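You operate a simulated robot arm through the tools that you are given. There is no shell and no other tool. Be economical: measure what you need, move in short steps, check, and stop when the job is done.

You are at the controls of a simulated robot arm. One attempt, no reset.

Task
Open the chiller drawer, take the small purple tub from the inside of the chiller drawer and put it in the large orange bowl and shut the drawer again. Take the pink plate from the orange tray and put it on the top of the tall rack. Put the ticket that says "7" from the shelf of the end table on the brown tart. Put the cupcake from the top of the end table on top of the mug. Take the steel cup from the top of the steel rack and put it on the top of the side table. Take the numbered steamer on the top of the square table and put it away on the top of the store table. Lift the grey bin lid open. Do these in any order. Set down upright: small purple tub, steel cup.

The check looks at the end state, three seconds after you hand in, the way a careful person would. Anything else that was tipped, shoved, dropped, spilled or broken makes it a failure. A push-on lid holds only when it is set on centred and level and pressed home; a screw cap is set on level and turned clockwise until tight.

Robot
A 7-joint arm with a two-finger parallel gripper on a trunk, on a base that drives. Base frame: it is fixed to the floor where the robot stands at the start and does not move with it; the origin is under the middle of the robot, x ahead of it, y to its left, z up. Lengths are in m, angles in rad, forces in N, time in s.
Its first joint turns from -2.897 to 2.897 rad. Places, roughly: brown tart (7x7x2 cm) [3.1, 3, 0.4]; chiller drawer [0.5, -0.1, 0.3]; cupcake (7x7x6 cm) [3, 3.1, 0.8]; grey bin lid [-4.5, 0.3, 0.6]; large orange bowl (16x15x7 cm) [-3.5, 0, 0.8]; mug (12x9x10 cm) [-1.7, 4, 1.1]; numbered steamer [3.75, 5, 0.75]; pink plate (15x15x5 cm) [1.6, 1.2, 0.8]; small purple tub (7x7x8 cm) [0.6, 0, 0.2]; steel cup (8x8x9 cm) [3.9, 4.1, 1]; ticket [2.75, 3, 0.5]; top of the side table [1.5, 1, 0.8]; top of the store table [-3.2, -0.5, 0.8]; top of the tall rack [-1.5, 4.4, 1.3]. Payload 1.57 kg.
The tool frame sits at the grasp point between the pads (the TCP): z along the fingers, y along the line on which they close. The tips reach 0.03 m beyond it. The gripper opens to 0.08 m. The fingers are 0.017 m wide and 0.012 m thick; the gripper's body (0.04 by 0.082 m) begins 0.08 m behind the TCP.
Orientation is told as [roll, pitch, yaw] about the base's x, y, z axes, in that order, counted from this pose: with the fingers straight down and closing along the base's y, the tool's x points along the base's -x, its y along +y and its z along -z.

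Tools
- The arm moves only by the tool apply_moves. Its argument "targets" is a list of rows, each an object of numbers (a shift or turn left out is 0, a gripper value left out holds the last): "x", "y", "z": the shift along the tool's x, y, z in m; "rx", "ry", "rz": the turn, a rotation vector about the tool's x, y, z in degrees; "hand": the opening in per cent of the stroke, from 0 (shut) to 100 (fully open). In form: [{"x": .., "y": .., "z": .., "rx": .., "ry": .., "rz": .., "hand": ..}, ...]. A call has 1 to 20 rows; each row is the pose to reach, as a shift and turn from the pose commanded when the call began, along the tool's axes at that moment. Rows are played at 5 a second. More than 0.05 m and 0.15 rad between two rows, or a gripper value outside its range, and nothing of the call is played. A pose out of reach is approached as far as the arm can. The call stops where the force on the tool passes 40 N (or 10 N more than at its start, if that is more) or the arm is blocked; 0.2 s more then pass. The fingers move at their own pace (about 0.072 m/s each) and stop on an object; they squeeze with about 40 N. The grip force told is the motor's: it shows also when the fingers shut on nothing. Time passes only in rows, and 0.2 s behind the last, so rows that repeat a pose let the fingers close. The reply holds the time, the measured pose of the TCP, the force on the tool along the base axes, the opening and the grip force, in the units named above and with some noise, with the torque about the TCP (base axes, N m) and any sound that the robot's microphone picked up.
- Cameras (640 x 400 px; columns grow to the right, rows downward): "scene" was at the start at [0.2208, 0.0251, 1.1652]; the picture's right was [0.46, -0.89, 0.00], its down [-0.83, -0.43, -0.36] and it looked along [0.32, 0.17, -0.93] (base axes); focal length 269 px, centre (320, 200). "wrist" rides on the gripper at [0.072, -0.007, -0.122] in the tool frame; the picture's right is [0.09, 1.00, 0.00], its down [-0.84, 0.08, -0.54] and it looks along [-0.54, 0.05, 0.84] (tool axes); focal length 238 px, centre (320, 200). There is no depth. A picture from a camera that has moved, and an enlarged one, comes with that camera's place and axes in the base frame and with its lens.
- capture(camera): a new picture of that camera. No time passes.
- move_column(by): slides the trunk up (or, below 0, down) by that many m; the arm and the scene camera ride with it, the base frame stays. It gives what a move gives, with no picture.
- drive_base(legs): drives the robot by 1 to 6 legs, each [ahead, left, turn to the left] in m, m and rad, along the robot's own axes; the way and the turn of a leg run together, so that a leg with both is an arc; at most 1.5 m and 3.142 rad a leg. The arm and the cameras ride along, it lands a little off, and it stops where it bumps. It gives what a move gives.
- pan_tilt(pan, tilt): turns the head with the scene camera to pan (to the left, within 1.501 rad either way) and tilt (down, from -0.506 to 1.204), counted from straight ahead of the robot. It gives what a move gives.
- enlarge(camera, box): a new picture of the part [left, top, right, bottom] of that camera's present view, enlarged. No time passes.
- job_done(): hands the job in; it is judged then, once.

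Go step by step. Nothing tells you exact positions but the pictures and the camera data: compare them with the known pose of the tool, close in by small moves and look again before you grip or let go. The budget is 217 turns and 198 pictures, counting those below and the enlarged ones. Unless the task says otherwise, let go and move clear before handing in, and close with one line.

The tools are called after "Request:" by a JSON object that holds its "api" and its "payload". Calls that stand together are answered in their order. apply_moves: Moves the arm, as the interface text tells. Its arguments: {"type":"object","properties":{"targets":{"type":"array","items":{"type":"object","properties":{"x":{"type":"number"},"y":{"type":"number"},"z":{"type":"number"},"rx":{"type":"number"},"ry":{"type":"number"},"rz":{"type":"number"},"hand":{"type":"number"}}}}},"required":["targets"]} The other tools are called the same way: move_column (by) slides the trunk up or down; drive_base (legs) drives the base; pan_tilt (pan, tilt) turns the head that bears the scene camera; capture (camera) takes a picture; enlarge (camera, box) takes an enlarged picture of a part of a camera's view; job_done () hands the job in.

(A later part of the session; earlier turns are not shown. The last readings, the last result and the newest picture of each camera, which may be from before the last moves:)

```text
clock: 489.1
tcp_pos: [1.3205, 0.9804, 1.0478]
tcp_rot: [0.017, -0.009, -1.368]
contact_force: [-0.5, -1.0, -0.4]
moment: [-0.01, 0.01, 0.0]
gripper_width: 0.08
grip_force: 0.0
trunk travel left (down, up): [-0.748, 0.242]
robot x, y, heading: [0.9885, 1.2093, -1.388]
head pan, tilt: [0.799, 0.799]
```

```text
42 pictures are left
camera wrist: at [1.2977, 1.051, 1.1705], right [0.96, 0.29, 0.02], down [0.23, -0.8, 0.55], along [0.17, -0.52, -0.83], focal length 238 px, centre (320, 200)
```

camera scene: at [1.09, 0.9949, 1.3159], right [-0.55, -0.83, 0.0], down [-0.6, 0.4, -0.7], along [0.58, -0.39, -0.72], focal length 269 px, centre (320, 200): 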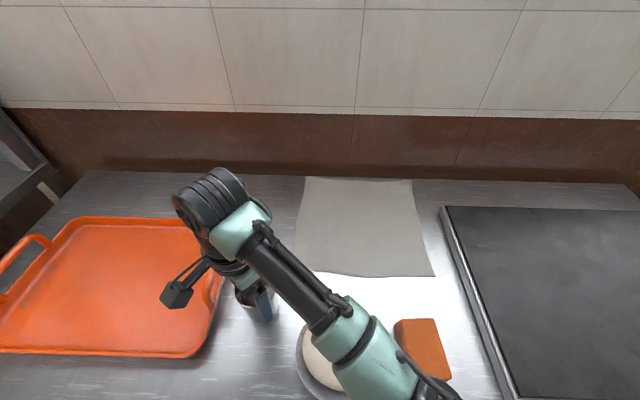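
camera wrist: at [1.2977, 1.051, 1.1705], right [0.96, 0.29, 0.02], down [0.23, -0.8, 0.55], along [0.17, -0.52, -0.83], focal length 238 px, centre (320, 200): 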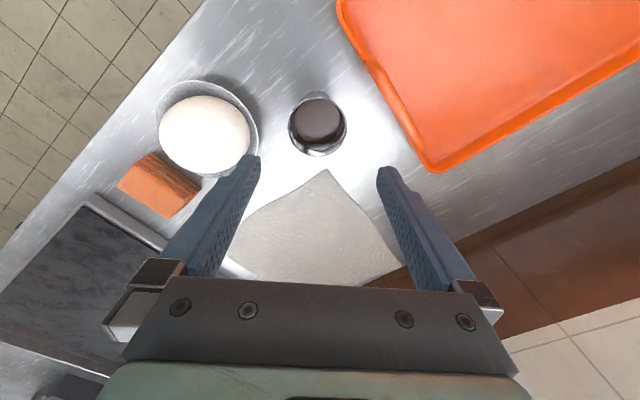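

The cup stands on the side table — done. Next the cupcake on the end table.

Request:
{"api": "drive_base", "payload": {"legs": [[-0.288, -0.277, 0], [-0.946, 0.984, 0], [-0.946, 0.984, 0], [0.18, 0.173, 0]]}}

Request:
{"api": "apply_moves", "payload": {"targets": [{"rx": 0.97, "ry": 0.5}]}}

Request:
{"api": "capture", "payload": {"camera": "scene"}}

```text
clock: 505.8
tcp_pos: [2.7698, 3.266, 1.0488]
tcp_rot: [0.017, -0.009, -1.378]
contact_force: [0.2, -0.4, -0.2]
moment: [0.0, -0.01, 0.01]
gripper_width: 0.0801
grip_force: 0.0
trunk travel left (down, up): [-0.748, 0.242]
robot x, y, heading: [2.4457, 3.4976, -1.399]
head pan, tilt: [0.799, 0.799]
```

```text
clock: 506.2
tcp_pos: [2.7707, 3.2651, 1.0495]
tcp_rot: [0.0, -0.002, -1.379]
contact_force: [-0.8, -0.7, -0.2]
moment: [-0.01, 0.0, 0.02]
gripper_width: 0.0801
grip_force: 0.0
trunk travel left (down, up): [-0.748, 0.242]
robot x, y, heading: [2.4428, 3.4955, -1.398]
head pan, tilt: [0.799, 0.799]
```

```text
41 pictures are left
camera scene: at [2.5405, 3.2824, 1.5159], right [-0.56, -0.83, 0.0], down [-0.59, 0.4, -0.7], along [0.58, -0.39, -0.72], focal length 269 px, centre (320, 200)
```

scene: 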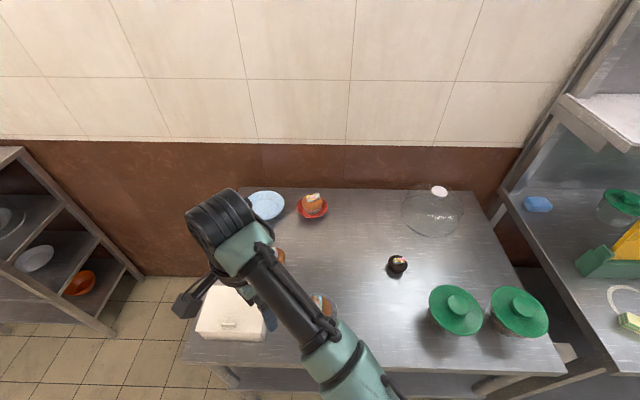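

Request:
{"api": "drive_base", "payload": {"legs": [[0.102, 0.139, 0]]}}

Request:
{"api": "apply_moves", "payload": {"targets": [{"x": -0.03, "y": 0.03}, {"x": -0.0655, "y": 0.0617}]}}

Request:
{"api": "capture", "payload": {"camera": "wrist"}}

```text
clock: 507.7
tcp_pos: [2.9238, 3.1878, 1.0496]
tcp_rot: [-0.001, 0.0, -1.384]
contact_force: [0.6, -0.4, -0.7]
moment: [0.0, 0.01, 0.02]
gripper_width: 0.0801
grip_force: 0.1
trunk travel left (down, up): [-0.748, 0.242]
robot x, y, heading: [2.5957, 3.4223, -1.4]
head pan, tilt: [0.799, 0.799]
```

```text
clock: 508.3
tcp_pos: [2.9982, 3.1359, 1.0489]
tcp_rot: [-0.003, 0.0, -1.382]
contact_force: [-0.6, -0.4, -0.3]
moment: [-0.01, -0.01, -0.04]
gripper_width: 0.08
grip_force: 0.1
trunk travel left (down, up): [-0.748, 0.242]
robot x, y, heading: [2.5961, 3.4176, -1.4]
head pan, tilt: [0.799, 0.799]
```

```text
40 pictures are left
camera wrist: at [2.9795, 3.205, 1.172], right [0.96, 0.28, 0.0], down [0.23, -0.81, 0.54], along [0.15, -0.52, -0.84], focal length 238 px, centre (320, 200)
```

wrist: 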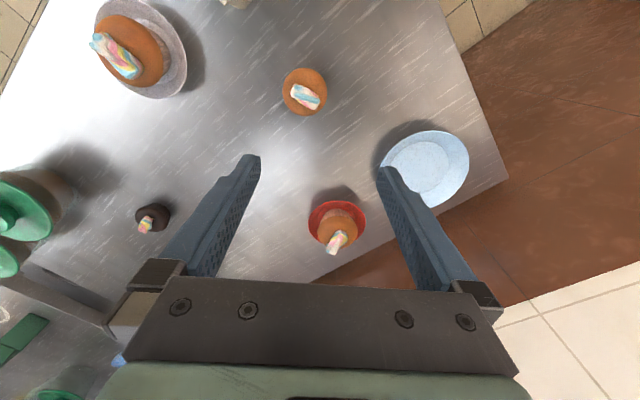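

Request:
{"api": "apply_moves", "payload": {"targets": [{"x": 0.025, "y": -0.022}]}}

Request:
{"api": "move_column", "payload": {"by": -0.15}}

Request:
{"api": "capture", "payload": {"camera": "wrist"}}

```text
clock: 508.7
tcp_pos: [2.9695, 3.1561, 1.0501]
tcp_rot: [0.0, 0.001, -1.386]
contact_force: [-0.9, 0.5, 0.0]
moment: [-0.02, -0.01, 0.01]
gripper_width: 0.0801
grip_force: 0.1
trunk travel left (down, up): [-0.748, 0.242]
robot x, y, heading: [2.5971, 3.4221, -1.401]
head pan, tilt: [0.799, 0.799]
```

```text
clock: 510.4
tcp_pos: [2.9711, 3.1555, 0.9009]
tcp_rot: [0.001, 0.0, -1.386]
contact_force: [-0.1, -0.6, 0.2]
moment: [0.03, -0.01, -0.01]
gripper_width: 0.0803
grip_force: 0.1
trunk travel left (down, up): [-0.598, 0.392]
robot x, y, heading: [2.5962, 3.4204, -1.402]
head pan, tilt: [0.799, 0.799]
```

```text
39 pictures are left
camera wrist: at [2.9508, 3.2255, 1.0227], right [0.96, 0.27, 0.0], down [0.23, -0.81, 0.54], along [0.15, -0.52, -0.84], focal length 238 px, centre (320, 200)
```

wrist: 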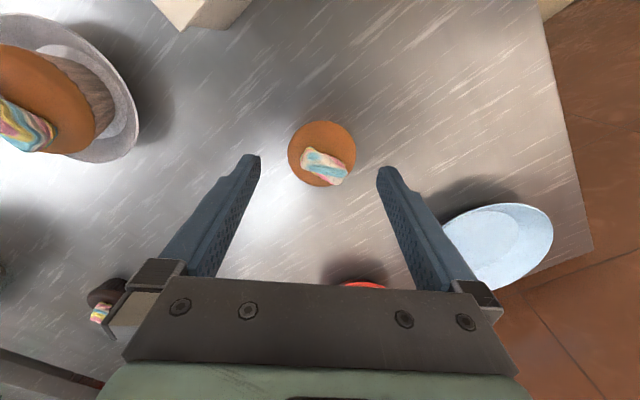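

Request:
{"api": "apply_moves", "payload": {"targets": [{"x": -0.012}]}}

Request:
{"api": "move_column", "payload": {"by": -0.06}}

Request:
{"api": "capture", "payload": {"camera": "wrist"}}

```text
clock: 510.8
tcp_pos: [2.9719, 3.1455, 0.8997]
tcp_rot: [0.0, -0.002, -1.384]
contact_force: [0.2, 0.4, -0.3]
moment: [0.01, 0.04, 0.0]
gripper_width: 0.0802
grip_force: 0.0
trunk travel left (down, up): [-0.598, 0.392]
robot x, y, heading: [2.5945, 3.4193, -1.399]
head pan, tilt: [0.799, 0.799]
```

```text
clock: 511.8
tcp_pos: [2.9739, 3.1435, 0.8394]
tcp_rot: [0.0, -0.001, -1.385]
contact_force: [-0.4, 0.2, -0.3]
moment: [0.0, 0.02, 0.03]
gripper_width: 0.0801
grip_force: 0.1
trunk travel left (down, up): [-0.538, 0.452]
robot x, y, heading: [2.5958, 3.4211, -1.399]
head pan, tilt: [0.799, 0.799]
```

```text
38 pictures are left
camera wrist: at [2.9538, 3.2137, 0.9619], right [0.96, 0.27, 0.0], down [0.23, -0.81, 0.54], along [0.15, -0.52, -0.84], focal length 238 px, centre (320, 200)
```

wrist: 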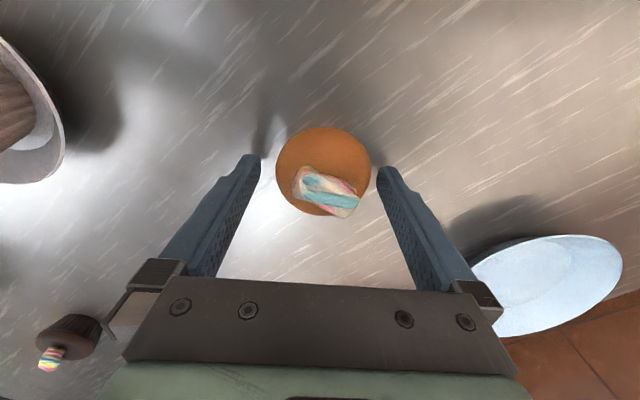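

Request:
{"api": "apply_moves", "payload": {"targets": [{"x": 0.006}]}}

Request:
{"api": "move_column", "payload": {"by": -0.036}}

Request:
{"api": "apply_moves", "payload": {"targets": [{"hand": 80}, {"hand": 50}, {"hand": 20}, {"hand": 0}, {"hand": 0}]}}

Request:
{"api": "move_column", "payload": {"by": 0.1}}

Request:
{"api": "capture", "payload": {"camera": "wrist"}}

```text
clock: 512.2
tcp_pos: [2.9711, 3.1505, 0.8408]
tcp_rot: [-0.001, 0.0, -1.384]
contact_force: [0.0, 0.5, 0.6]
moment: [0.04, -0.02, 0.0]
gripper_width: 0.08
grip_force: 0.0
trunk travel left (down, up): [-0.538, 0.452]
robot x, y, heading: [2.5969, 3.4234, -1.401]
head pan, tilt: [0.799, 0.799]
```

```text
clock: 512.7
tcp_pos: [2.9717, 3.151, 0.8304]
tcp_rot: [0.002, -0.001, -1.385]
contact_force: [-4.0, 4.2, 11.6]
moment: [0.13, 0.63, -0.35]
gripper_width: 0.0798
grip_force: 0.1
trunk travel left (down, up): [-0.522, 0.468]
robot x, y, heading: [2.5978, 3.4206, -1.4]
head pan, tilt: [0.799, 0.799]
stopped: the force on the tool passed its limit at 61 N (the readings are from after the stop); the commanded pose is now the measured one
```

```text
clock: 513.9
tcp_pos: [2.9712, 3.1497, 0.8299]
tcp_rot: [0.006, -0.006, -1.383]
contact_force: [-6.6, -2.8, 11.7]
moment: [-0.09, 0.58, 0.07]
gripper_width: 0.0564
grip_force: 40.3
trunk travel left (down, up): [-0.522, 0.468]
robot x, y, heading: [2.5963, 3.4178, -1.397]
head pan, tilt: [0.799, 0.799]
```

```text
clock: 515.2
tcp_pos: [2.9717, 3.1502, 0.9283]
tcp_rot: [0.005, -0.004, -1.384]
contact_force: [-0.4, 0.6, -0.5]
moment: [0.04, -0.06, 0.0]
gripper_width: 0.0563
grip_force: 39.6
trunk travel left (down, up): [-0.622, 0.368]
robot x, y, heading: [2.5963, 3.4217, -1.404]
head pan, tilt: [0.799, 0.799]
```

```text
37 pictures are left
camera wrist: at [2.9523, 3.2197, 1.0512], right [0.96, 0.28, 0.0], down [0.23, -0.81, 0.55], along [0.15, -0.52, -0.84], focal length 238 px, centre (320, 200)
```

wrist: 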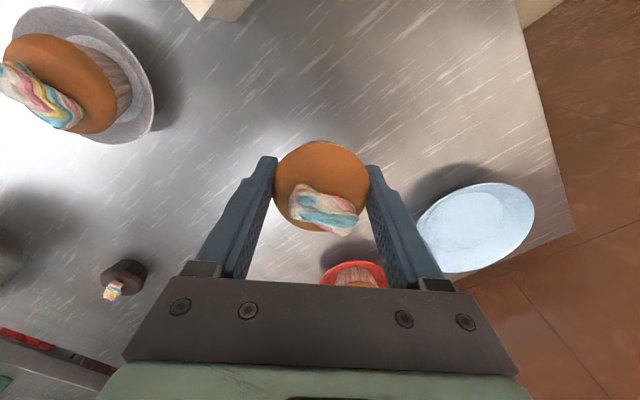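

Cupcake held. Raising and driving around the cabinet again toward the mug, turning to face the rack wall.

Request:
{"api": "move_column", "payload": {"by": 0.36}}

Request:
{"api": "drive_base", "payload": {"legs": [[-0.354, -0.353, 0], [-0.946, 0.949, 0], [0, 0, 3.14], [0.884, 0.884, 0], [0.884, 0.884, 0]]}}

```text
clock: 518.7
tcp_pos: [2.9719, 3.1504, 1.2887]
tcp_rot: [0.003, -0.004, -1.383]
contact_force: [-0.5, 1.1, -0.3]
moment: [0.0, -0.03, 0.05]
gripper_width: 0.0561
grip_force: 39.8
trunk travel left (down, up): [-0.982, 0.008]
robot x, y, heading: [2.5985, 3.4228, -1.398]
head pan, tilt: [0.799, 0.799]
```

```text
clock: 547.2
tcp_pos: [0.5084, 6.427, 1.2896]
tcp_rot: [0.003, -0.005, 1.785]
contact_force: [0.6, 0.2, -0.9]
moment: [0.03, 0.02, 0.04]
gripper_width: 0.0567
grip_force: 39.9
trunk travel left (down, up): [-0.982, 0.008]
robot x, y, heading: [0.888, 6.1685, 1.768]
head pan, tilt: [0.799, 0.799]
```

Request:
{"api": "drive_base", "payload": {"legs": [[-0.735, 0.728, 0], [-0.705, 0.755, 0], [-0.69, 0.74, 0]]}}

Request:
{"api": "pan_tilt", "payload": {"pan": 0.8, "tilt": 0.8}}

Request:
{"api": "capture", "payload": {"camera": "scene"}}

```text
clock: 562.5
tcp_pos: [-1.2711, 3.8746, 1.2891]
tcp_rot: [0.004, -0.003, 1.784]
contact_force: [0.0, -1.2, 0.0]
moment: [0.01, -0.01, 0.01]
gripper_width: 0.0565
grip_force: 39.9
trunk travel left (down, up): [-0.982, 0.008]
robot x, y, heading: [-0.89, 3.6167, 1.775]
head pan, tilt: [0.799, 0.799]
```

```text
clock: 563.1
tcp_pos: [-1.2706, 3.8736, 1.2901]
tcp_rot: [0.004, -0.003, 1.786]
contact_force: [0.2, -0.3, -0.6]
moment: [0.0, -0.01, 0.0]
gripper_width: 0.0564
grip_force: 40.6
trunk travel left (down, up): [-0.982, 0.008]
robot x, y, heading: [-0.8881, 3.6164, 1.764]
head pan, tilt: [0.799, 0.799]
```

```text
36 pictures are left
camera scene: at [-0.9883, 3.8245, 1.7503], right [0.54, 0.84, 0.0], down [0.6, -0.39, -0.7], along [-0.59, 0.38, -0.72], focal length 269 px, centre (320, 200)
```

scene: 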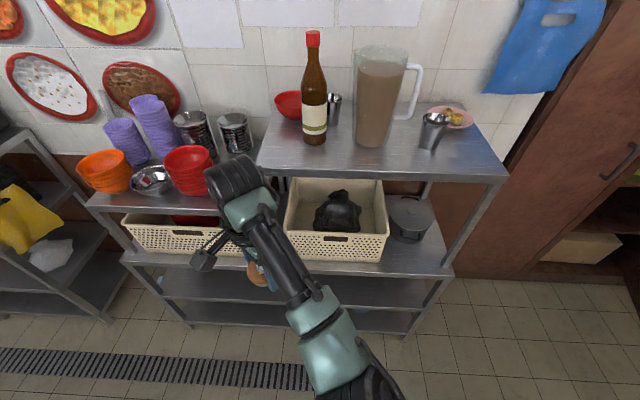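

Request:
{"api": "capture", "payload": {"camera": "wrist"}}

Request:
{"api": "drive_base", "payload": {"legs": [[0.17, -0.16, 0]]}}

Request:
{"api": "pan_tilt", "payload": {"pan": 1.1, "tilt": 0.6}}

Request:
{"api": "enlarge", "payload": {"camera": "scene", "box": [160, 100, 480, 300]}}

```text
35 pictures are left
camera wrist: at [-1.2482, 3.8051, 1.4113], right [-0.95, -0.3, 0.0], down [-0.25, 0.8, 0.55], along [-0.17, 0.52, -0.84], focal length 238 px, centre (320, 200)
```

wrist: 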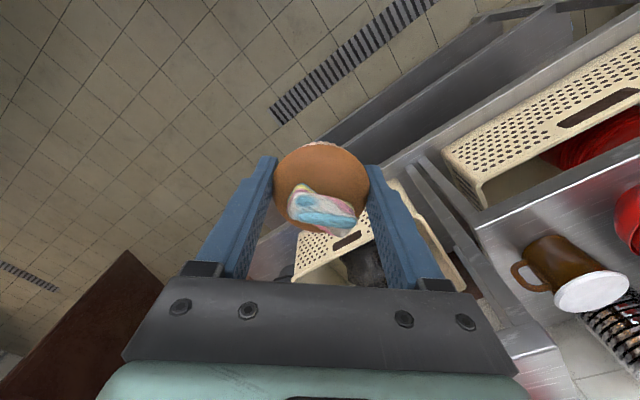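

```text
clock: 564.8
tcp_pos: [-1.1432, 4.0712, 1.2895]
tcp_rot: [0.003, -0.003, 1.785]
contact_force: [1.1, 0.2, -1.1]
moment: [0.02, -0.01, 0.0]
gripper_width: 0.0563
grip_force: 39.4
trunk travel left (down, up): [-0.982, 0.008]
robot x, y, heading: [-0.7603, 3.8145, 1.771]
head pan, tilt: [0.799, 0.799]
```

```text
clock: 565.6
tcp_pos: [-1.1438, 4.0735, 1.2889]
tcp_rot: [0.003, -0.004, 1.786]
contact_force: [-0.1, -0.4, -1.0]
moment: [-0.02, -0.01, -0.01]
gripper_width: 0.0565
grip_force: 39.7
trunk travel left (down, up): [-0.982, 0.008]
robot x, y, heading: [-0.7589, 3.8113, 1.765]
head pan, tilt: [1.1, 0.6]
```

```text
2.00 times, centred on (320, 200) of scene
camera zoom: at [-0.8774, 4.0028, 1.7671], right [0.27, 0.96, 0.0], down [0.54, -0.15, -0.82], along [-0.79, 0.22, -0.57], focal length 538 px, centre (320, 200)
```

zoom: 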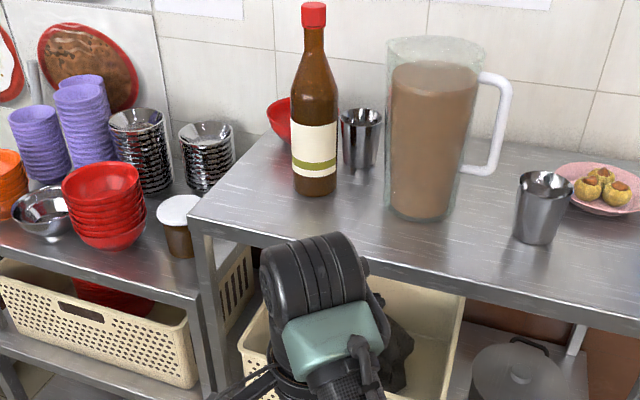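

The mug is brown with a white-filled top at ≈[-1.708, 3.970], top z≈1.198, just left of the tall rack. Lining up and moving in.

Request:
{"api": "drive_base", "payload": {"legs": [[-0.283, 0.3, 0], [0.23, 0.217, 0]]}}

Request:
{"api": "capture", "payload": {"camera": "wrist"}}

Request:
{"api": "capture", "payload": {"camera": "scene"}}

```text
clock: 569.9
tcp_pos: [-1.629, 3.9203, 1.2902]
tcp_rot: [0.004, -0.003, 1.777]
contact_force: [-0.9, 0.2, -0.6]
moment: [0.0, 0.0, 0.0]
gripper_width: 0.0564
grip_force: 40.1
trunk travel left (down, up): [-0.982, 0.008]
robot x, y, heading: [-1.2503, 3.6561, 1.762]
head pan, tilt: [1.1, 0.6]
```

```text
33 pictures are left
camera wrist: at [-1.6057, 3.8506, 1.4116], right [-0.96, -0.29, 0.0], down [-0.24, 0.8, 0.55], along [-0.16, 0.52, -0.84], focal length 238 px, centre (320, 200)
```

wrist: 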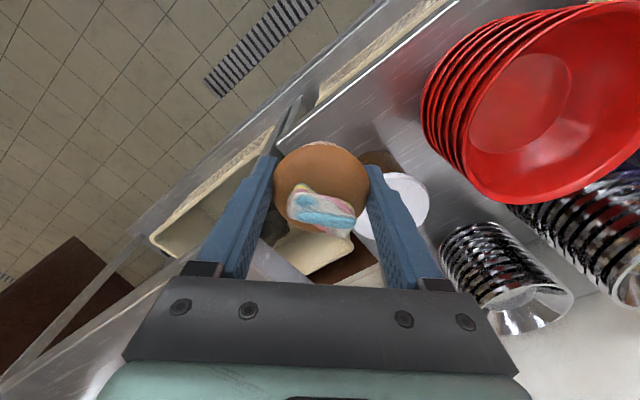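

```text
32 pictures are left
camera scene: at [-1.3629, 3.8476, 1.7673], right [0.28, 0.96, 0.0], down [0.54, -0.16, -0.83], along [-0.79, 0.23, -0.56], focal length 269 px, centre (320, 200)
```

scene: 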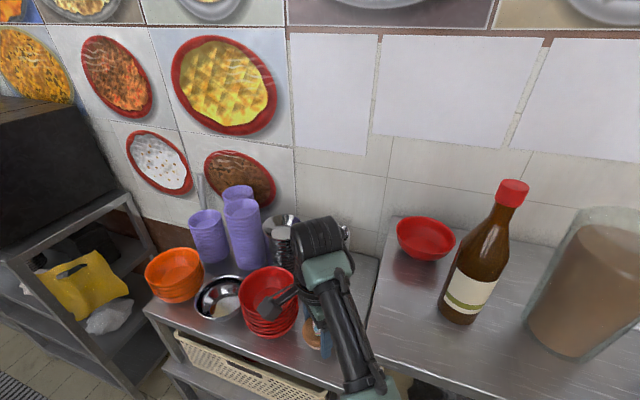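

Request:
{"api": "drive_base", "payload": {"legs": [[0.066, 0.078, 0]]}}

Request:
{"api": "capture", "payload": {"camera": "wrist"}}

```text
clock: 571.0
tcp_pos: [-1.7184, 3.9677, 1.2901]
tcp_rot: [0.005, -0.004, 1.777]
contact_force: [0.4, 0.5, -0.5]
moment: [0.01, 0.02, 0.04]
gripper_width: 0.0562
grip_force: 39.8
trunk travel left (down, up): [-0.982, 0.008]
robot x, y, heading: [-1.3398, 3.7056, 1.757]
head pan, tilt: [1.1, 0.6]
```

```text
31 pictures are left
camera wrist: at [-1.6957, 3.8987, 1.4116], right [-0.96, -0.29, 0.0], down [-0.24, 0.8, 0.55], along [-0.16, 0.52, -0.84], focal length 238 px, centre (320, 200)
```

wrist: 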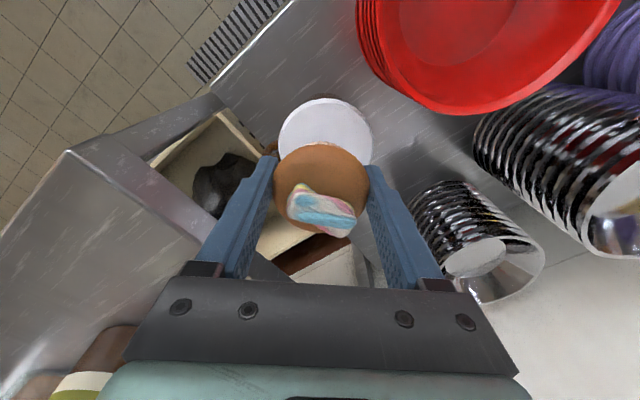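

Aligned over the mug. Lowering.

Request:
{"api": "move_column", "payload": {"by": -0.045}}

Request:
{"api": "apply_moves", "payload": {"targets": [{"z": 0.004, "y": 0.002}, {"z": 0.008, "y": 0.002}]}}

Request:
{"api": "apply_moves", "payload": {"targets": [{"z": 0.004}]}}

Request:
{"api": "capture", "payload": {"camera": "wrist"}}

```text
clock: 571.9
tcp_pos: [-1.7186, 3.9691, 1.2445]
tcp_rot: [0.002, -0.003, 1.776]
contact_force: [0.9, 0.0, -1.3]
moment: [0.0, 0.03, -0.01]
gripper_width: 0.0561
grip_force: 40.0
trunk travel left (down, up): [-0.937, 0.053]
robot x, y, heading: [-1.3397, 3.7022, 1.758]
head pan, tilt: [1.1, 0.6]
```

```text
clock: 572.5
tcp_pos: [-1.7198, 3.9687, 1.2349]
tcp_rot: [0.002, -0.003, 1.776]
contact_force: [0.0, -0.4, 0.0]
moment: [-0.02, 0.0, 0.01]
gripper_width: 0.0563
grip_force: 40.6
trunk travel left (down, up): [-0.937, 0.053]
robot x, y, heading: [-1.3385, 3.707, 1.759]
head pan, tilt: [1.1, 0.6]
```

```text
clock: 572.9
tcp_pos: [-1.721, 3.9686, 1.2324]
tcp_rot: [0.003, -0.004, 1.776]
contact_force: [0.7, 0.5, -0.4]
moment: [-0.01, 0.0, 0.0]
gripper_width: 0.0561
grip_force: 40.0
trunk travel left (down, up): [-0.937, 0.053]
robot x, y, heading: [-1.3405, 3.704, 1.76]
head pan, tilt: [1.1, 0.6]
```

```text
30 pictures are left
camera wrist: at [-1.6986, 3.8993, 1.3538], right [-0.96, -0.29, 0.0], down [-0.24, 0.8, 0.55], along [-0.16, 0.52, -0.84], focal length 238 px, centre (320, 200)
```

wrist: 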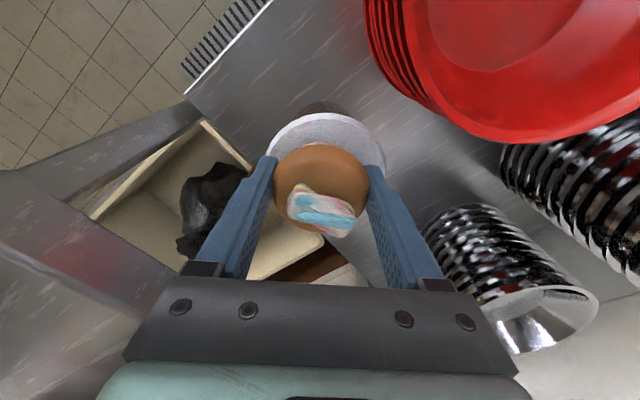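

Request:
{"api": "apply_moves", "payload": {"targets": [{"z": 0.004, "y": 0.002}]}}

Request:
{"api": "apply_moves", "payload": {"targets": [{"z": 0.004}]}}

Request:
{"api": "apply_moves", "payload": {"targets": [{"z": 0.004}]}}

Request:
{"api": "apply_moves", "payload": {"targets": [{"z": 0.003}]}}

```text
clock: 573.3
tcp_pos: [-1.7238, 3.9688, 1.2279]
tcp_rot: [0.003, -0.004, 1.779]
contact_force: [0.6, 0.3, -0.7]
moment: [-0.02, 0.03, 0.01]
gripper_width: 0.056
grip_force: 39.5
trunk travel left (down, up): [-0.937, 0.053]
robot x, y, heading: [-1.3407, 3.7041, 1.76]
head pan, tilt: [1.1, 0.6]
```

```text
clock: 573.7
tcp_pos: [-1.7226, 3.969, 1.2252]
tcp_rot: [0.007, -0.006, 1.776]
contact_force: [-0.4, 0.4, 7.4]
moment: [0.04, -0.11, 0.0]
gripper_width: 0.0563
grip_force: 39.6
trunk travel left (down, up): [-0.937, 0.053]
robot x, y, heading: [-1.3402, 3.7073, 1.759]
head pan, tilt: [1.1, 0.6]
```

```text
clock: 574.1
tcp_pos: [-1.7219, 3.9687, 1.2246]
tcp_rot: [0.009, -0.01, 1.776]
contact_force: [-1.5, -2.2, 33.5]
moment: [0.0, -0.77, 0.02]
gripper_width: 0.0566
grip_force: 39.8
trunk travel left (down, up): [-0.937, 0.053]
robot x, y, heading: [-1.3354, 3.709, 1.758]
head pan, tilt: [1.1, 0.6]
```

```text
clock: 574.5
tcp_pos: [-1.7226, 3.9677, 1.2244]
tcp_rot: [0.012, -0.01, 1.779]
contact_force: [4.7, -6.3, 17.7]
moment: [-0.18, -0.66, -0.18]
gripper_width: 0.0565
grip_force: 40.0
trunk travel left (down, up): [-0.937, 0.053]
robot x, y, heading: [-1.3393, 3.707, 1.76]
head pan, tilt: [1.1, 0.6]
stopped in row 1: the force on the tool passed its limit at 47 N (the readings are from after the stop); the commanded pose is now the measured one
```

In contact. Easing up 3 mm, releasing and lifting straight.

Request:
{"api": "apply_moves", "payload": {"targets": [{"z": -0.003}, {"z": -0.003}]}}

Request:
{"api": "apply_moves", "payload": {"targets": [{"z": 0, "hand": 76}, {"hand": 84}, {"hand": 90}, {"hand": 90}]}}

Request:
{"api": "apply_moves", "payload": {"targets": [{"z": -0.02}, {"z": -0.05}, {"z": -0.08}, {"z": -0.1}]}}

Request:
{"api": "capture", "payload": {"camera": "wrist"}}

```text
clock: 575.0
tcp_pos: [-1.7241, 3.9699, 1.2256]
tcp_rot: [0.009, -0.008, 1.777]
contact_force: [0.0, -0.4, -1.1]
moment: [-0.01, 0.0, 0.0]
gripper_width: 0.0564
grip_force: 39.9
trunk travel left (down, up): [-0.937, 0.053]
robot x, y, heading: [-1.3362, 3.7053, 1.755]
head pan, tilt: [1.1, 0.6]
```

```text
clock: 576.0
tcp_pos: [-1.7238, 3.9704, 1.2252]
tcp_rot: [0.007, -0.01, 1.777]
contact_force: [0.2, 0.0, -0.1]
moment: [0.04, 0.0, 0.0]
gripper_width: 0.0722
grip_force: 0.0
trunk travel left (down, up): [-0.937, 0.053]
robot x, y, heading: [-1.3368, 3.7013, 1.759]
head pan, tilt: [1.1, 0.6]
```

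```text
clock: 577.0
tcp_pos: [-1.7231, 3.9695, 1.3256]
tcp_rot: [0.007, -0.009, 1.776]
contact_force: [0.1, 0.0, -0.6]
moment: [0.01, 0.03, 0.01]
gripper_width: 0.0719
grip_force: 0.0
trunk travel left (down, up): [-0.937, 0.053]
robot x, y, heading: [-1.3362, 3.707, 1.756]
head pan, tilt: [1.1, 0.6]
```

```text
29 pictures are left
camera wrist: at [-1.6996, 3.8989, 1.4473], right [-0.96, -0.29, 0.01], down [-0.24, 0.8, 0.55], along [-0.17, 0.52, -0.84], focal length 238 px, centre (320, 200)
```

wrist: 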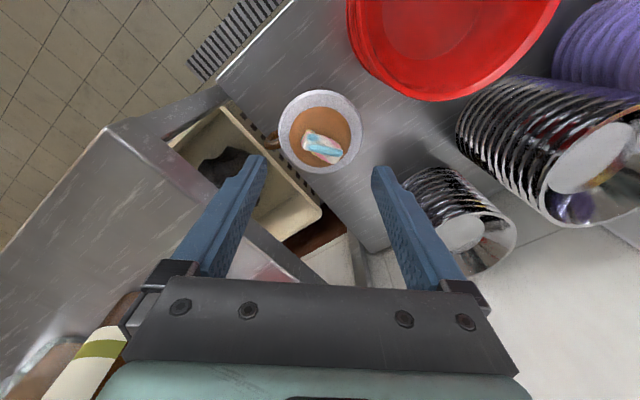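

Cupcake sits on the mug — done. Heading back for the numbered steamer on the square table.

Request:
{"api": "drive_base", "payload": {"legs": [[-0.289, -0.277, 0], [0.766, -0.799, 0], [0.766, -0.799, 0], [0.766, -0.799, 0], [-0.939, -0.9, 0], [-0.9, -0.86, 0]]}}

Request:
{"api": "drive_base", "payload": {"legs": [[0, 0, -1.586]]}}

Request:
{"api": "move_column", "payload": {"by": -0.2}}

Request:
{"api": "pan_tilt", "payload": {"pan": 0.7, "tilt": 0.7}}

Request:
{"api": "capture", "payload": {"camera": "scene"}}

```text
clock: 607.4
tcp_pos: [2.6338, 5.0125, 1.3262]
tcp_rot: [0.008, -0.009, 1.813]
contact_force: [-0.1, 0.2, 0.1]
moment: [0.01, 0.01, -0.01]
gripper_width: 0.072
grip_force: 0.2
trunk travel left (down, up): [-0.937, 0.053]
robot x, y, heading: [3.0247, 4.7646, 1.792]
head pan, tilt: [1.1, 0.6]
```

```text
clock: 611.8
tcp_pos: [3.2959, 5.144, 1.3245]
tcp_rot: [0.008, -0.007, 0.195]
contact_force: [1.6, -0.2, -0.1]
moment: [0.01, 0.03, -0.02]
gripper_width: 0.0719
grip_force: 0.1
trunk travel left (down, up): [-0.937, 0.053]
robot x, y, heading: [3.0305, 4.7649, 0.177]
head pan, tilt: [1.1, 0.6]
```

```text
clock: 613.9
tcp_pos: [3.2949, 5.1437, 1.1274]
tcp_rot: [0.008, -0.008, 0.195]
contact_force: [0.0, 0.2, 0.3]
moment: [0.0, -0.01, 0.0]
gripper_width: 0.0718
grip_force: 0.0
trunk travel left (down, up): [-0.737, 0.253]
robot x, y, heading: [3.0289, 4.7646, 0.177]
head pan, tilt: [1.1, 0.6]
```

```text
clock: 614.8
tcp_pos: [3.2959, 5.144, 1.1253]
tcp_rot: [0.009, -0.009, 0.193]
contact_force: [-0.1, 0.3, -0.5]
moment: [0.0, -0.02, 0.02]
gripper_width: 0.0719
grip_force: 0.0
trunk travel left (down, up): [-0.737, 0.253]
robot x, y, heading: [3.03, 4.7622, 0.178]
head pan, tilt: [0.7, 0.7]
```

```text
28 pictures are left
camera scene: at [3.2511, 4.8571, 1.5135], right [0.77, -0.64, 0.0], down [-0.41, -0.5, -0.77], along [0.49, 0.59, -0.64], focal length 269 px, centre (320, 200)
```

scene: 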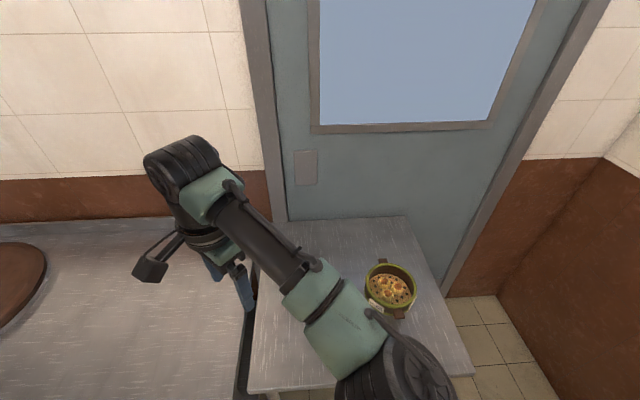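

Steamer at ≈[3.695, 5.068], handles fore/aft. I'll rotate the gripper to pinch its wall on the side facing me and close in.

Request:
{"api": "apply_moves", "payload": {"targets": [{"rz": 8, "hand": 100}, {"rz": 16}, {"rz": 24}, {"rz": 32}, {"rz": 40}, {"rz": 48}, {"rz": 56}, {"rz": 64}, {"rz": 70}, {"rz": 76}]}}

Request:
{"api": "drive_base", "payload": {"legs": [[0.29, -0.15, 0]]}}

Request:
{"api": "move_column", "payload": {"by": -0.15}}

Request:
{"api": "capture", "payload": {"camera": "wrist"}}

Request:
{"api": "capture", "payload": {"camera": "scene"}}

```text
clock: 617.0
tcp_pos: [3.2965, 5.1444, 1.1266]
tcp_rot: [0.009, 0.006, -1.134]
contact_force: [0.5, 0.1, 0.3]
moment: [-0.01, 0.0, 0.0]
gripper_width: 0.0805
grip_force: 0.0
trunk travel left (down, up): [-0.737, 0.253]
robot x, y, heading: [3.0277, 4.7657, 0.175]
head pan, tilt: [0.7, 0.7]
```

```text
clock: 619.1
tcp_pos: [3.6092, 5.0477, 1.1267]
tcp_rot: [0.01, 0.006, -1.135]
contact_force: [0.1, 0.5, 0.1]
moment: [-0.01, 0.03, -0.01]
gripper_width: 0.0803
grip_force: 0.0
trunk travel left (down, up): [-0.737, 0.253]
robot x, y, heading: [3.3401, 4.668, 0.172]
head pan, tilt: [0.7, 0.7]
```

```text
clock: 620.9
tcp_pos: [3.6094, 5.0483, 0.9766]
tcp_rot: [0.012, 0.008, -1.137]
contact_force: [0.5, 0.7, 0.1]
moment: [0.01, -0.03, -0.02]
gripper_width: 0.0802
grip_force: 0.0
trunk travel left (down, up): [-0.587, 0.403]
robot x, y, heading: [3.3385, 4.6653, 0.173]
head pan, tilt: [0.7, 0.7]
```

```text
27 pictures are left
camera wrist: at [3.5724, 5.1085, 1.0982], right [0.86, 0.5, 0.01], down [0.42, -0.73, 0.54], along [0.28, -0.46, -0.84], focal length 238 px, centre (320, 200)
```

wrist: 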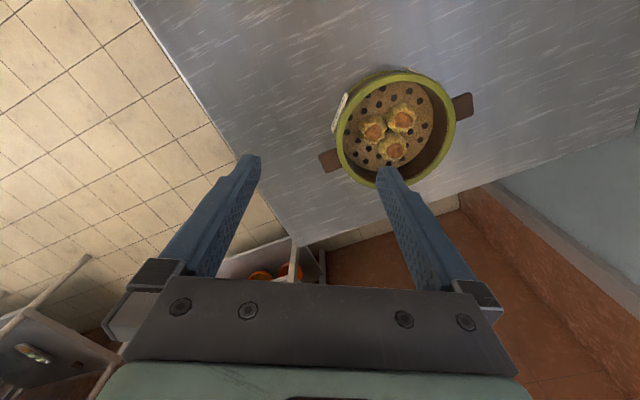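

```text
26 pictures are left
camera scene: at [3.5627, 4.7605, 1.3636], right [0.77, -0.64, 0.0], down [-0.41, -0.49, -0.77], along [0.49, 0.59, -0.64], focal length 269 px, centre (320, 200)
```

scene: 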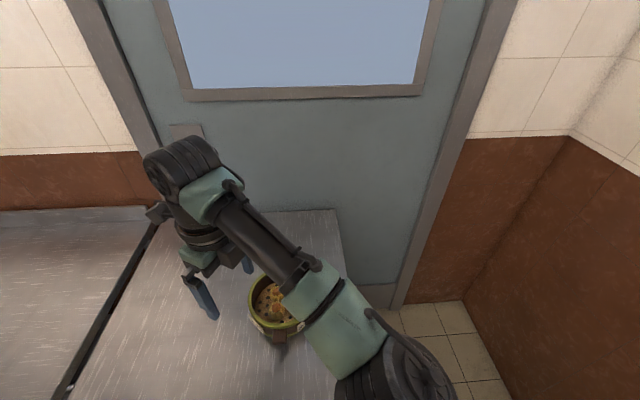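

Steamer centre ≈[3.698, 5.079], rim z≈0.80; a handle is close to my pinch point, so I'll rotate 15° away and position over the wall.

Request:
{"api": "apply_moves", "payload": {"targets": [{"x": 0.005, "y": 0.013, "rz": 8}, {"x": 0.009, "y": 0.026, "rz": 15}]}}

Request:
{"api": "move_column", "payload": {"by": -0.09}}

Request:
{"api": "capture", "payload": {"camera": "wrist"}}

```text
clock: 621.5
tcp_pos: [3.6508, 5.0781, 0.9623]
tcp_rot: [0.009, 0.01, -1.396]
contact_force: [0.3, 0.0, -0.5]
moment: [-0.04, 0.0, 0.01]
gripper_width: 0.0798
grip_force: 0.0
out of reach, approached as far as the arm can: row 1, 2
trunk travel left (down, up): [-0.587, 0.403]
robot x, y, heading: [3.3341, 4.6677, 0.171]
head pan, tilt: [0.7, 0.7]
```

```text
clock: 622.8
tcp_pos: [3.6518, 5.0768, 0.8731]
tcp_rot: [0.009, 0.011, -1.395]
contact_force: [0.6, 0.4, -0.2]
moment: [-0.01, 0.01, 0.0]
gripper_width: 0.08
grip_force: 0.1
trunk travel left (down, up): [-0.497, 0.493]
robot x, y, heading: [3.3397, 4.6665, 0.174]
head pan, tilt: [0.7, 0.7]
```

```text
25 pictures are left
camera wrist: at [3.6318, 5.1451, 0.9959], right [0.96, 0.26, 0.01], down [0.22, -0.82, 0.53], along [0.15, -0.51, -0.85], focal length 238 px, centre (320, 200)
```

wrist: 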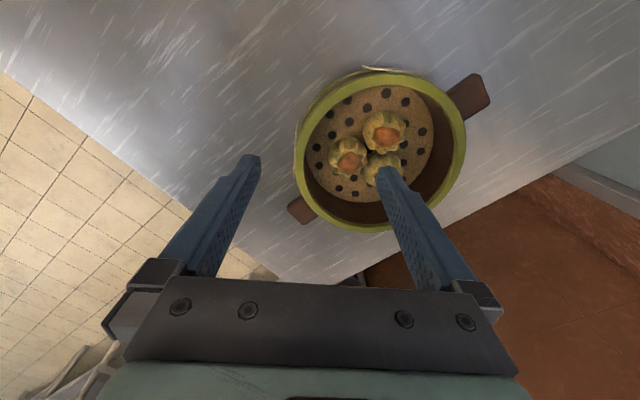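

Request:
{"api": "apply_moves", "payload": {"targets": [{"y": -0.0155, "rx": 0.5, "ry": -0.6}]}}

Request:
{"api": "move_column", "payload": {"by": -0.045}}

Request:
{"api": "capture", "payload": {"camera": "wrist"}}

```text
clock: 623.1
tcp_pos: [3.6464, 5.0795, 0.8666]
tcp_rot: [-0.003, 0.001, -1.391]
contact_force: [-0.1, 0.0, -0.5]
moment: [0.01, -0.01, 0.01]
gripper_width: 0.08
grip_force: 0.1
out of reach, approached as far as the arm can: row 1
trunk travel left (down, up): [-0.497, 0.493]
robot x, y, heading: [3.3382, 4.6661, 0.17]
head pan, tilt: [0.7, 0.7]
```

```text
clock: 624.0
tcp_pos: [3.6449, 5.0793, 0.822]
tcp_rot: [-0.001, 0.001, -1.392]
contact_force: [-0.1, -0.9, 1.2]
moment: [-0.04, 0.0, 0.02]
gripper_width: 0.08
grip_force: 0.1
trunk travel left (down, up): [-0.452, 0.538]
robot x, y, heading: [3.3398, 4.6679, 0.173]
head pan, tilt: [0.7, 0.7]
```

```text
24 pictures are left
camera wrist: at [3.6272, 5.1485, 0.944], right [0.96, 0.27, 0.0], down [0.23, -0.81, 0.54], along [0.14, -0.52, -0.84], focal length 238 px, centre (320, 200)
```

wrist: 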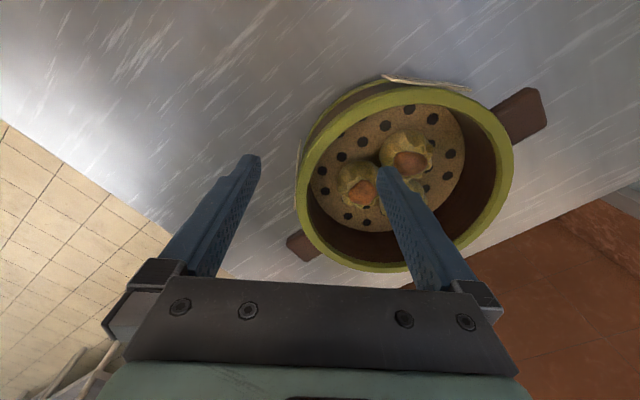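

Request:
{"api": "drive_base", "payload": {"legs": [[-0.013, 0, 0]]}}

Request:
{"api": "move_column", "payload": {"by": -0.02}}

Request:
{"api": "apply_moves", "payload": {"targets": [{"hand": 70}, {"hand": 40}, {"hand": 10}, {"hand": 0}, {"hand": 0}]}}

Request:
{"api": "move_column", "payload": {"by": 0.06}}

Request:
{"api": "capture", "payload": {"camera": "wrist"}}

```text
clock: 624.8
tcp_pos: [3.6327, 5.0767, 0.8222]
tcp_rot: [-0.001, 0.003, -1.393]
contact_force: [0.0, -0.4, 0.5]
moment: [0.0, 0.0, -0.02]
gripper_width: 0.0803
grip_force: 0.1
trunk travel left (down, up): [-0.452, 0.538]
robot x, y, heading: [3.3245, 4.6648, 0.169]
head pan, tilt: [0.7, 0.7]
```

```text
clock: 625.3
tcp_pos: [3.6362, 5.078, 0.8135]
tcp_rot: [0.014, 0.013, -1.392]
contact_force: [-3.2, -4.9, 15.9]
moment: [-0.09, -0.71, -0.19]
gripper_width: 0.0759
grip_force: 0.0
trunk travel left (down, up): [-0.435, 0.555]
robot x, y, heading: [3.3261, 4.6652, 0.174]
head pan, tilt: [0.7, 0.7]
stopped: the force on the tool passed its limit at 46 N (the readings are from after the stop); the commanded pose is now the measured one
```

```text
clock: 626.5
tcp_pos: [3.6321, 5.0776, 0.808]
tcp_rot: [0.003, 0.009, -1.389]
contact_force: [-1.5, -1.2, 2.8]
moment: [-0.09, 0.19, -0.04]
gripper_width: 0.0074
grip_force: 26.5
trunk travel left (down, up): [-0.435, 0.555]
robot x, y, heading: [3.3238, 4.664, 0.171]
head pan, tilt: [0.7, 0.7]
```

```text
clock: 627.5
tcp_pos: [3.6362, 5.0794, 0.8699]
tcp_rot: [0.012, 0.012, -1.393]
contact_force: [0.7, 0.5, -1.5]
moment: [-0.02, 0.14, 0.01]
gripper_width: 0.0077
grip_force: 27.0
trunk travel left (down, up): [-0.495, 0.495]
robot x, y, heading: [3.3242, 4.6656, 0.171]
head pan, tilt: [0.7, 0.7]
```

```text
23 pictures are left
camera wrist: at [3.6158, 5.1465, 0.9935], right [0.96, 0.27, 0.01], down [0.22, -0.82, 0.53], along [0.15, -0.51, -0.85], focal length 238 px, centre (320, 200)
```

wrist: 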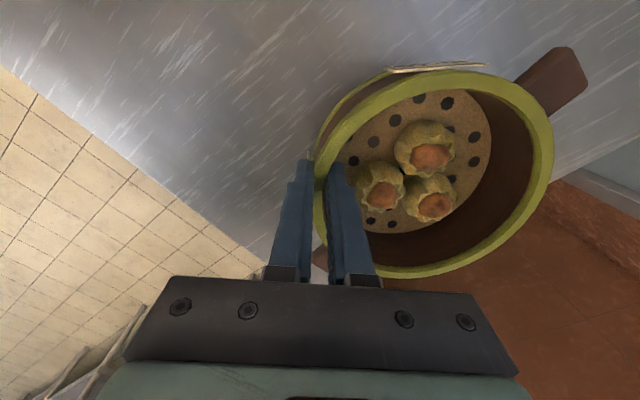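

Steamer is up and level. There's a free spot on the store table between the cups and the bowls (≈F-2.655, L-2.33). Raising high and driving there with the arm leading.

Request:
{"api": "move_column", "payload": {"by": 0.38}}

Request:
{"api": "drive_base", "payload": {"legs": [[-0.389, -0.033, 0], [0, 0, -3.03], [1.098, 0.868, 0], [1.098, 0.868, 0], [1.098, 0.868, 0], [1.098, 0.868, 0]]}}

Request:
{"api": "capture", "payload": {"camera": "wrist"}}

```text
clock: 631.2
tcp_pos: [3.6358, 5.0793, 1.2504]
tcp_rot: [0.012, 0.013, -1.393]
contact_force: [0.0, -0.1, -3.0]
moment: [-0.03, 0.16, 0.02]
gripper_width: 0.0074
grip_force: 27.0
trunk travel left (down, up): [-0.875, 0.115]
robot x, y, heading: [3.3307, 4.6647, 0.172]
head pan, tilt: [0.7, 0.7]
```

```text
clock: 666.9
tcp_pos: [-0.268, -0.6122, 1.2512]
tcp_rot: [0.011, 0.013, 1.932]
contact_force: [0.4, 0.0, -2.2]
moment: [0.0, -0.13, -0.01]
gripper_width: 0.0073
grip_force: 26.6
trunk travel left (down, up): [-0.875, 0.115]
robot x, y, heading: [-0.0366, -0.1516, -2.782]
head pan, tilt: [0.7, 0.7]
```

```text
22 pictures are left
camera wrist: at [-0.2343, -0.6748, 1.3737], right [-0.9, -0.44, 0.01], down [-0.37, 0.76, 0.53], along [-0.24, 0.47, -0.85], focal length 238 px, centre (320, 200)
```

wrist: 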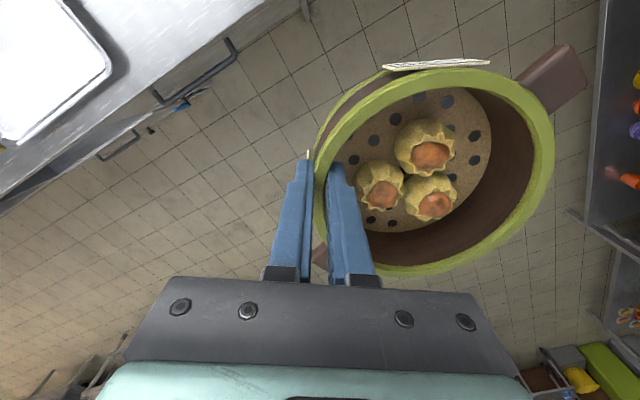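

Request:
{"api": "drive_base", "payload": {"legs": [[1.067, 0.113, 0], [0.612, -0.914, 0], [0.612, -0.914, 0], [0, 0, -0.08]]}}

Request:
{"api": "pan_tilt", "payload": {"pan": 0.75, "tilt": 0.75}}

Request:
{"api": "capture", "payload": {"camera": "scene"}}

Request:
{"api": "capture", "payload": {"camera": "wrist"}}

```text
clock: 683.3
tcp_pos: [-3.0359, 0.2273, 1.2504]
tcp_rot: [0.01, 0.013, 1.846]
contact_force: [-0.3, 0.5, -2.0]
moment: [0.05, -0.17, -0.02]
gripper_width: 0.0075
grip_force: 26.1
trunk travel left (down, up): [-0.875, 0.115]
robot x, y, heading: [-2.7706, 0.666, -2.874]
head pan, tilt: [0.7, 0.7]
```

```text
clock: 683.9
tcp_pos: [-3.0369, 0.2276, 1.2512]
tcp_rot: [0.011, 0.012, 1.848]
contact_force: [-0.1, 0.4, -2.0]
moment: [0.0, -0.19, 0.02]
gripper_width: 0.0073
grip_force: 26.8
trunk travel left (down, up): [-0.875, 0.115]
robot x, y, heading: [-2.7639, 0.668, -2.873]
head pan, tilt: [0.75, 0.75]
```

```text
21 pictures are left
camera scene: at [-2.9752, 0.5519, 1.647], right [-0.85, 0.52, 0.0], down [0.36, 0.58, -0.73], along [-0.38, -0.62, -0.68], focal length 269 px, centre (320, 200)
```

scene: 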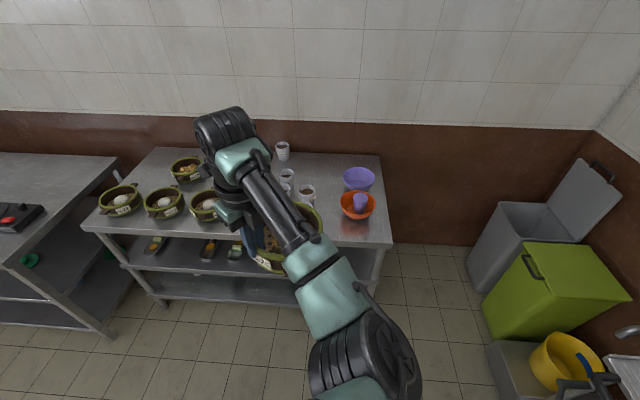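

```text
20 pictures are left
camera wrist: at [-3.009, 0.1614, 1.3735], right [-0.93, -0.36, 0.01], down [-0.3, 0.79, 0.53], along [-0.2, 0.49, -0.85], focal length 238 px, centre (320, 200)
```

wrist: 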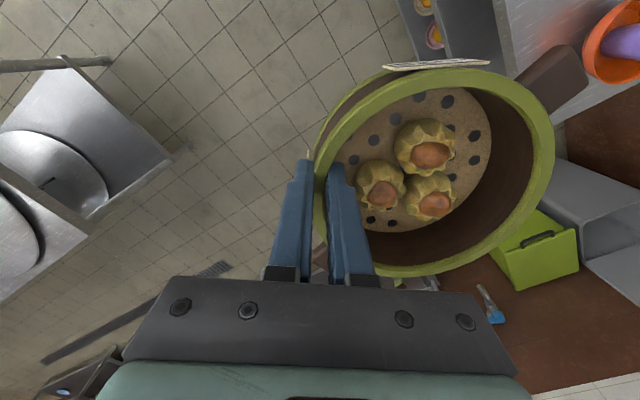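

Everything there is undisturbed. Moving over the free spot.

Request:
{"api": "drive_base", "payload": {"legs": [[0.568, 0.434, 0]]}}

Request:
{"api": "move_column", "payload": {"by": -0.27}}

Request:
{"api": "capture", "payload": {"camera": "wrist"}}

Request:
{"api": "capture", "payload": {"camera": "scene"}}

```text
clock: 687.9
tcp_pos: [-3.4844, -0.3464, 1.2509]
tcp_rot: [0.01, 0.012, 1.831]
contact_force: [-0.1, 0.3, -2.6]
moment: [0.05, -0.18, 0.0]
gripper_width: 0.0074
grip_force: 27.2
trunk travel left (down, up): [-0.875, 0.115]
robot x, y, heading: [-3.2071, 0.0935, -2.889]
head pan, tilt: [0.75, 0.75]
```

```text
clock: 690.6
tcp_pos: [-3.4851, -0.3463, 0.9812]
tcp_rot: [0.011, 0.013, 1.83]
contact_force: [-0.8, 0.7, -3.1]
moment: [0.05, -0.14, 0.04]
gripper_width: 0.0076
grip_force: 26.9
trunk travel left (down, up): [-0.605, 0.385]
robot x, y, heading: [-3.2102, 0.0886, -2.888]
head pan, tilt: [0.75, 0.75]
```

```text
19 pictures are left
camera wrist: at [-3.4579, -0.4118, 1.1037], right [-0.94, -0.34, 0.01], down [-0.29, 0.8, 0.53], along [-0.19, 0.5, -0.85], focal length 238 px, centre (320, 200)
```

wrist: 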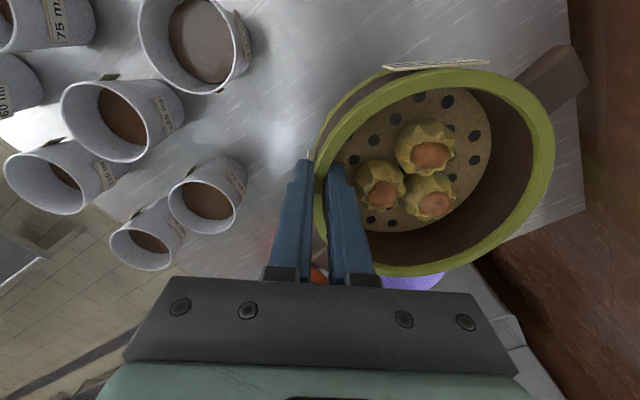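

```text
18 pictures are left
camera scene: at [-3.4181, -0.0218, 1.377], right [-0.84, 0.54, 0.0], down [0.37, 0.58, -0.73], along [-0.39, -0.62, -0.68], focal length 269 px, centre (320, 200)
```

scene: 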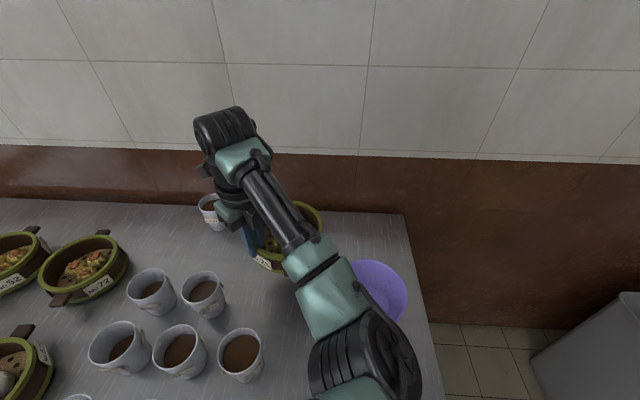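

Spot is clear. Lowering the last part in small steps.

Request:
{"api": "move_column", "payload": {"by": -0.1}}

Request:
{"api": "move_column", "payload": {"by": -0.02}}

Request:
{"api": "move_column", "payload": {"by": -0.01}}

Request:
{"api": "capture", "payload": {"camera": "wrist"}}

```text
clock: 692.0
tcp_pos: [-3.4849, -0.3455, 0.88]
tcp_rot: [0.011, 0.013, 1.83]
contact_force: [-1.2, 0.3, -2.4]
moment: [0.05, -0.18, -0.01]
gripper_width: 0.0073
grip_force: 27.2
trunk travel left (down, up): [-0.505, 0.485]
robot x, y, heading: [-3.2078, 0.0934, -2.884]
head pan, tilt: [0.75, 0.75]
```

```text
clock: 692.6
tcp_pos: [-3.4839, -0.3449, 0.8634]
tcp_rot: [0.014, 0.017, 1.83]
contact_force: [3.0, -1.7, 20.1]
moment: [-0.14, 0.04, 0.03]
gripper_width: 0.0073
grip_force: 26.9
trunk travel left (down, up): [-0.485, 0.505]
robot x, y, heading: [-3.2101, 0.0919, -2.891]
head pan, tilt: [0.75, 0.75]
```

```text
clock: 693.1
tcp_pos: [-3.4843, -0.3461, 0.8592]
tcp_rot: [0.015, 0.017, 1.833]
contact_force: [3.4, 4.5, 11.7]
moment: [0.4, -0.14, -0.12]
gripper_width: 0.0072
grip_force: 26.9
trunk travel left (down, up): [-0.478, 0.512]
robot x, y, heading: [-3.2113, 0.0908, -2.887]
head pan, tilt: [0.75, 0.75]
stopped: the force on the tool passed its limit at 44 N (the readings are from after the stop); the commanded pose is now the measured one
```

```text
17 pictures are left
camera wrist: at [-3.4577, -0.4109, 0.9816], right [-0.94, -0.35, 0.02], down [-0.28, 0.8, 0.53], along [-0.2, 0.49, -0.85], focal length 238 px, centre (320, 200)
```

wrist: 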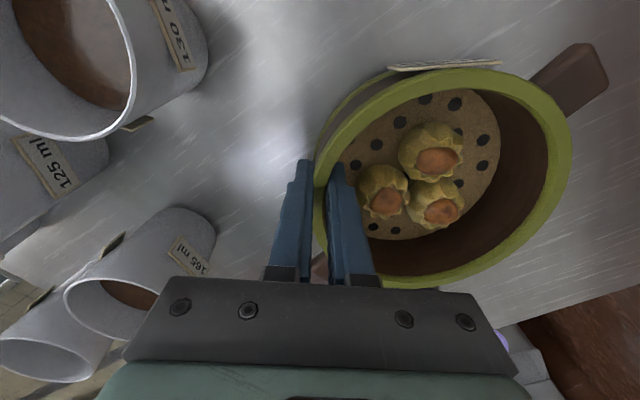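

On the table. Opening partially and lifting straight up.

Request:
{"api": "apply_moves", "payload": {"targets": [{"hand": 20}, {"hand": 36}, {"hand": 36}, {"hand": 36}]}}

Request:
{"api": "move_column", "payload": {"by": 0.15}}

Request:
{"api": "capture", "payload": {"camera": "wrist"}}

```text
clock: 694.1
tcp_pos: [-3.4857, -0.3454, 0.8565]
tcp_rot: [0.015, 0.015, 1.832]
contact_force: [0.0, 0.2, 0.3]
moment: [0.02, 0.03, -0.01]
gripper_width: 0.0286
grip_force: 0.1
trunk travel left (down, up): [-0.478, 0.512]
robot x, y, heading: [-3.2107, 0.0937, -2.889]
head pan, tilt: [0.75, 0.75]
```

```text
clock: 695.8
tcp_pos: [-3.4854, -0.3457, 1.0074]
tcp_rot: [0.015, 0.015, 1.831]
contact_force: [0.6, -0.2, 0.4]
moment: [-0.01, -0.03, 0.04]
gripper_width: 0.029
grip_force: 0.1
trunk travel left (down, up): [-0.628, 0.362]
robot x, y, heading: [-3.2134, 0.0936, -2.892]
head pan, tilt: [0.75, 0.75]
```

```text
16 pictures are left
camera wrist: at [-3.4583, -0.4116, 1.1299], right [-0.94, -0.34, 0.02], down [-0.28, 0.8, 0.53], along [-0.2, 0.49, -0.85], focal length 238 px, centre (320, 200)
```

wrist: 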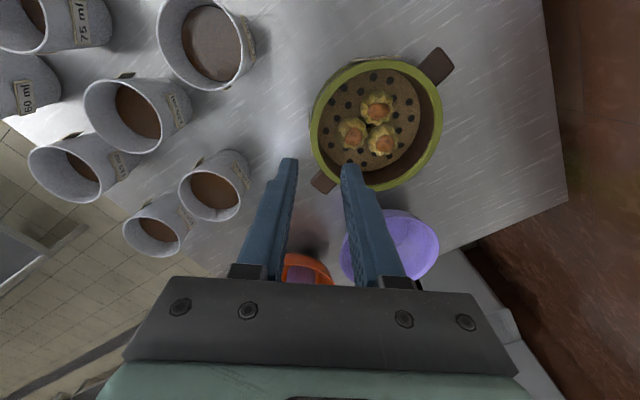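

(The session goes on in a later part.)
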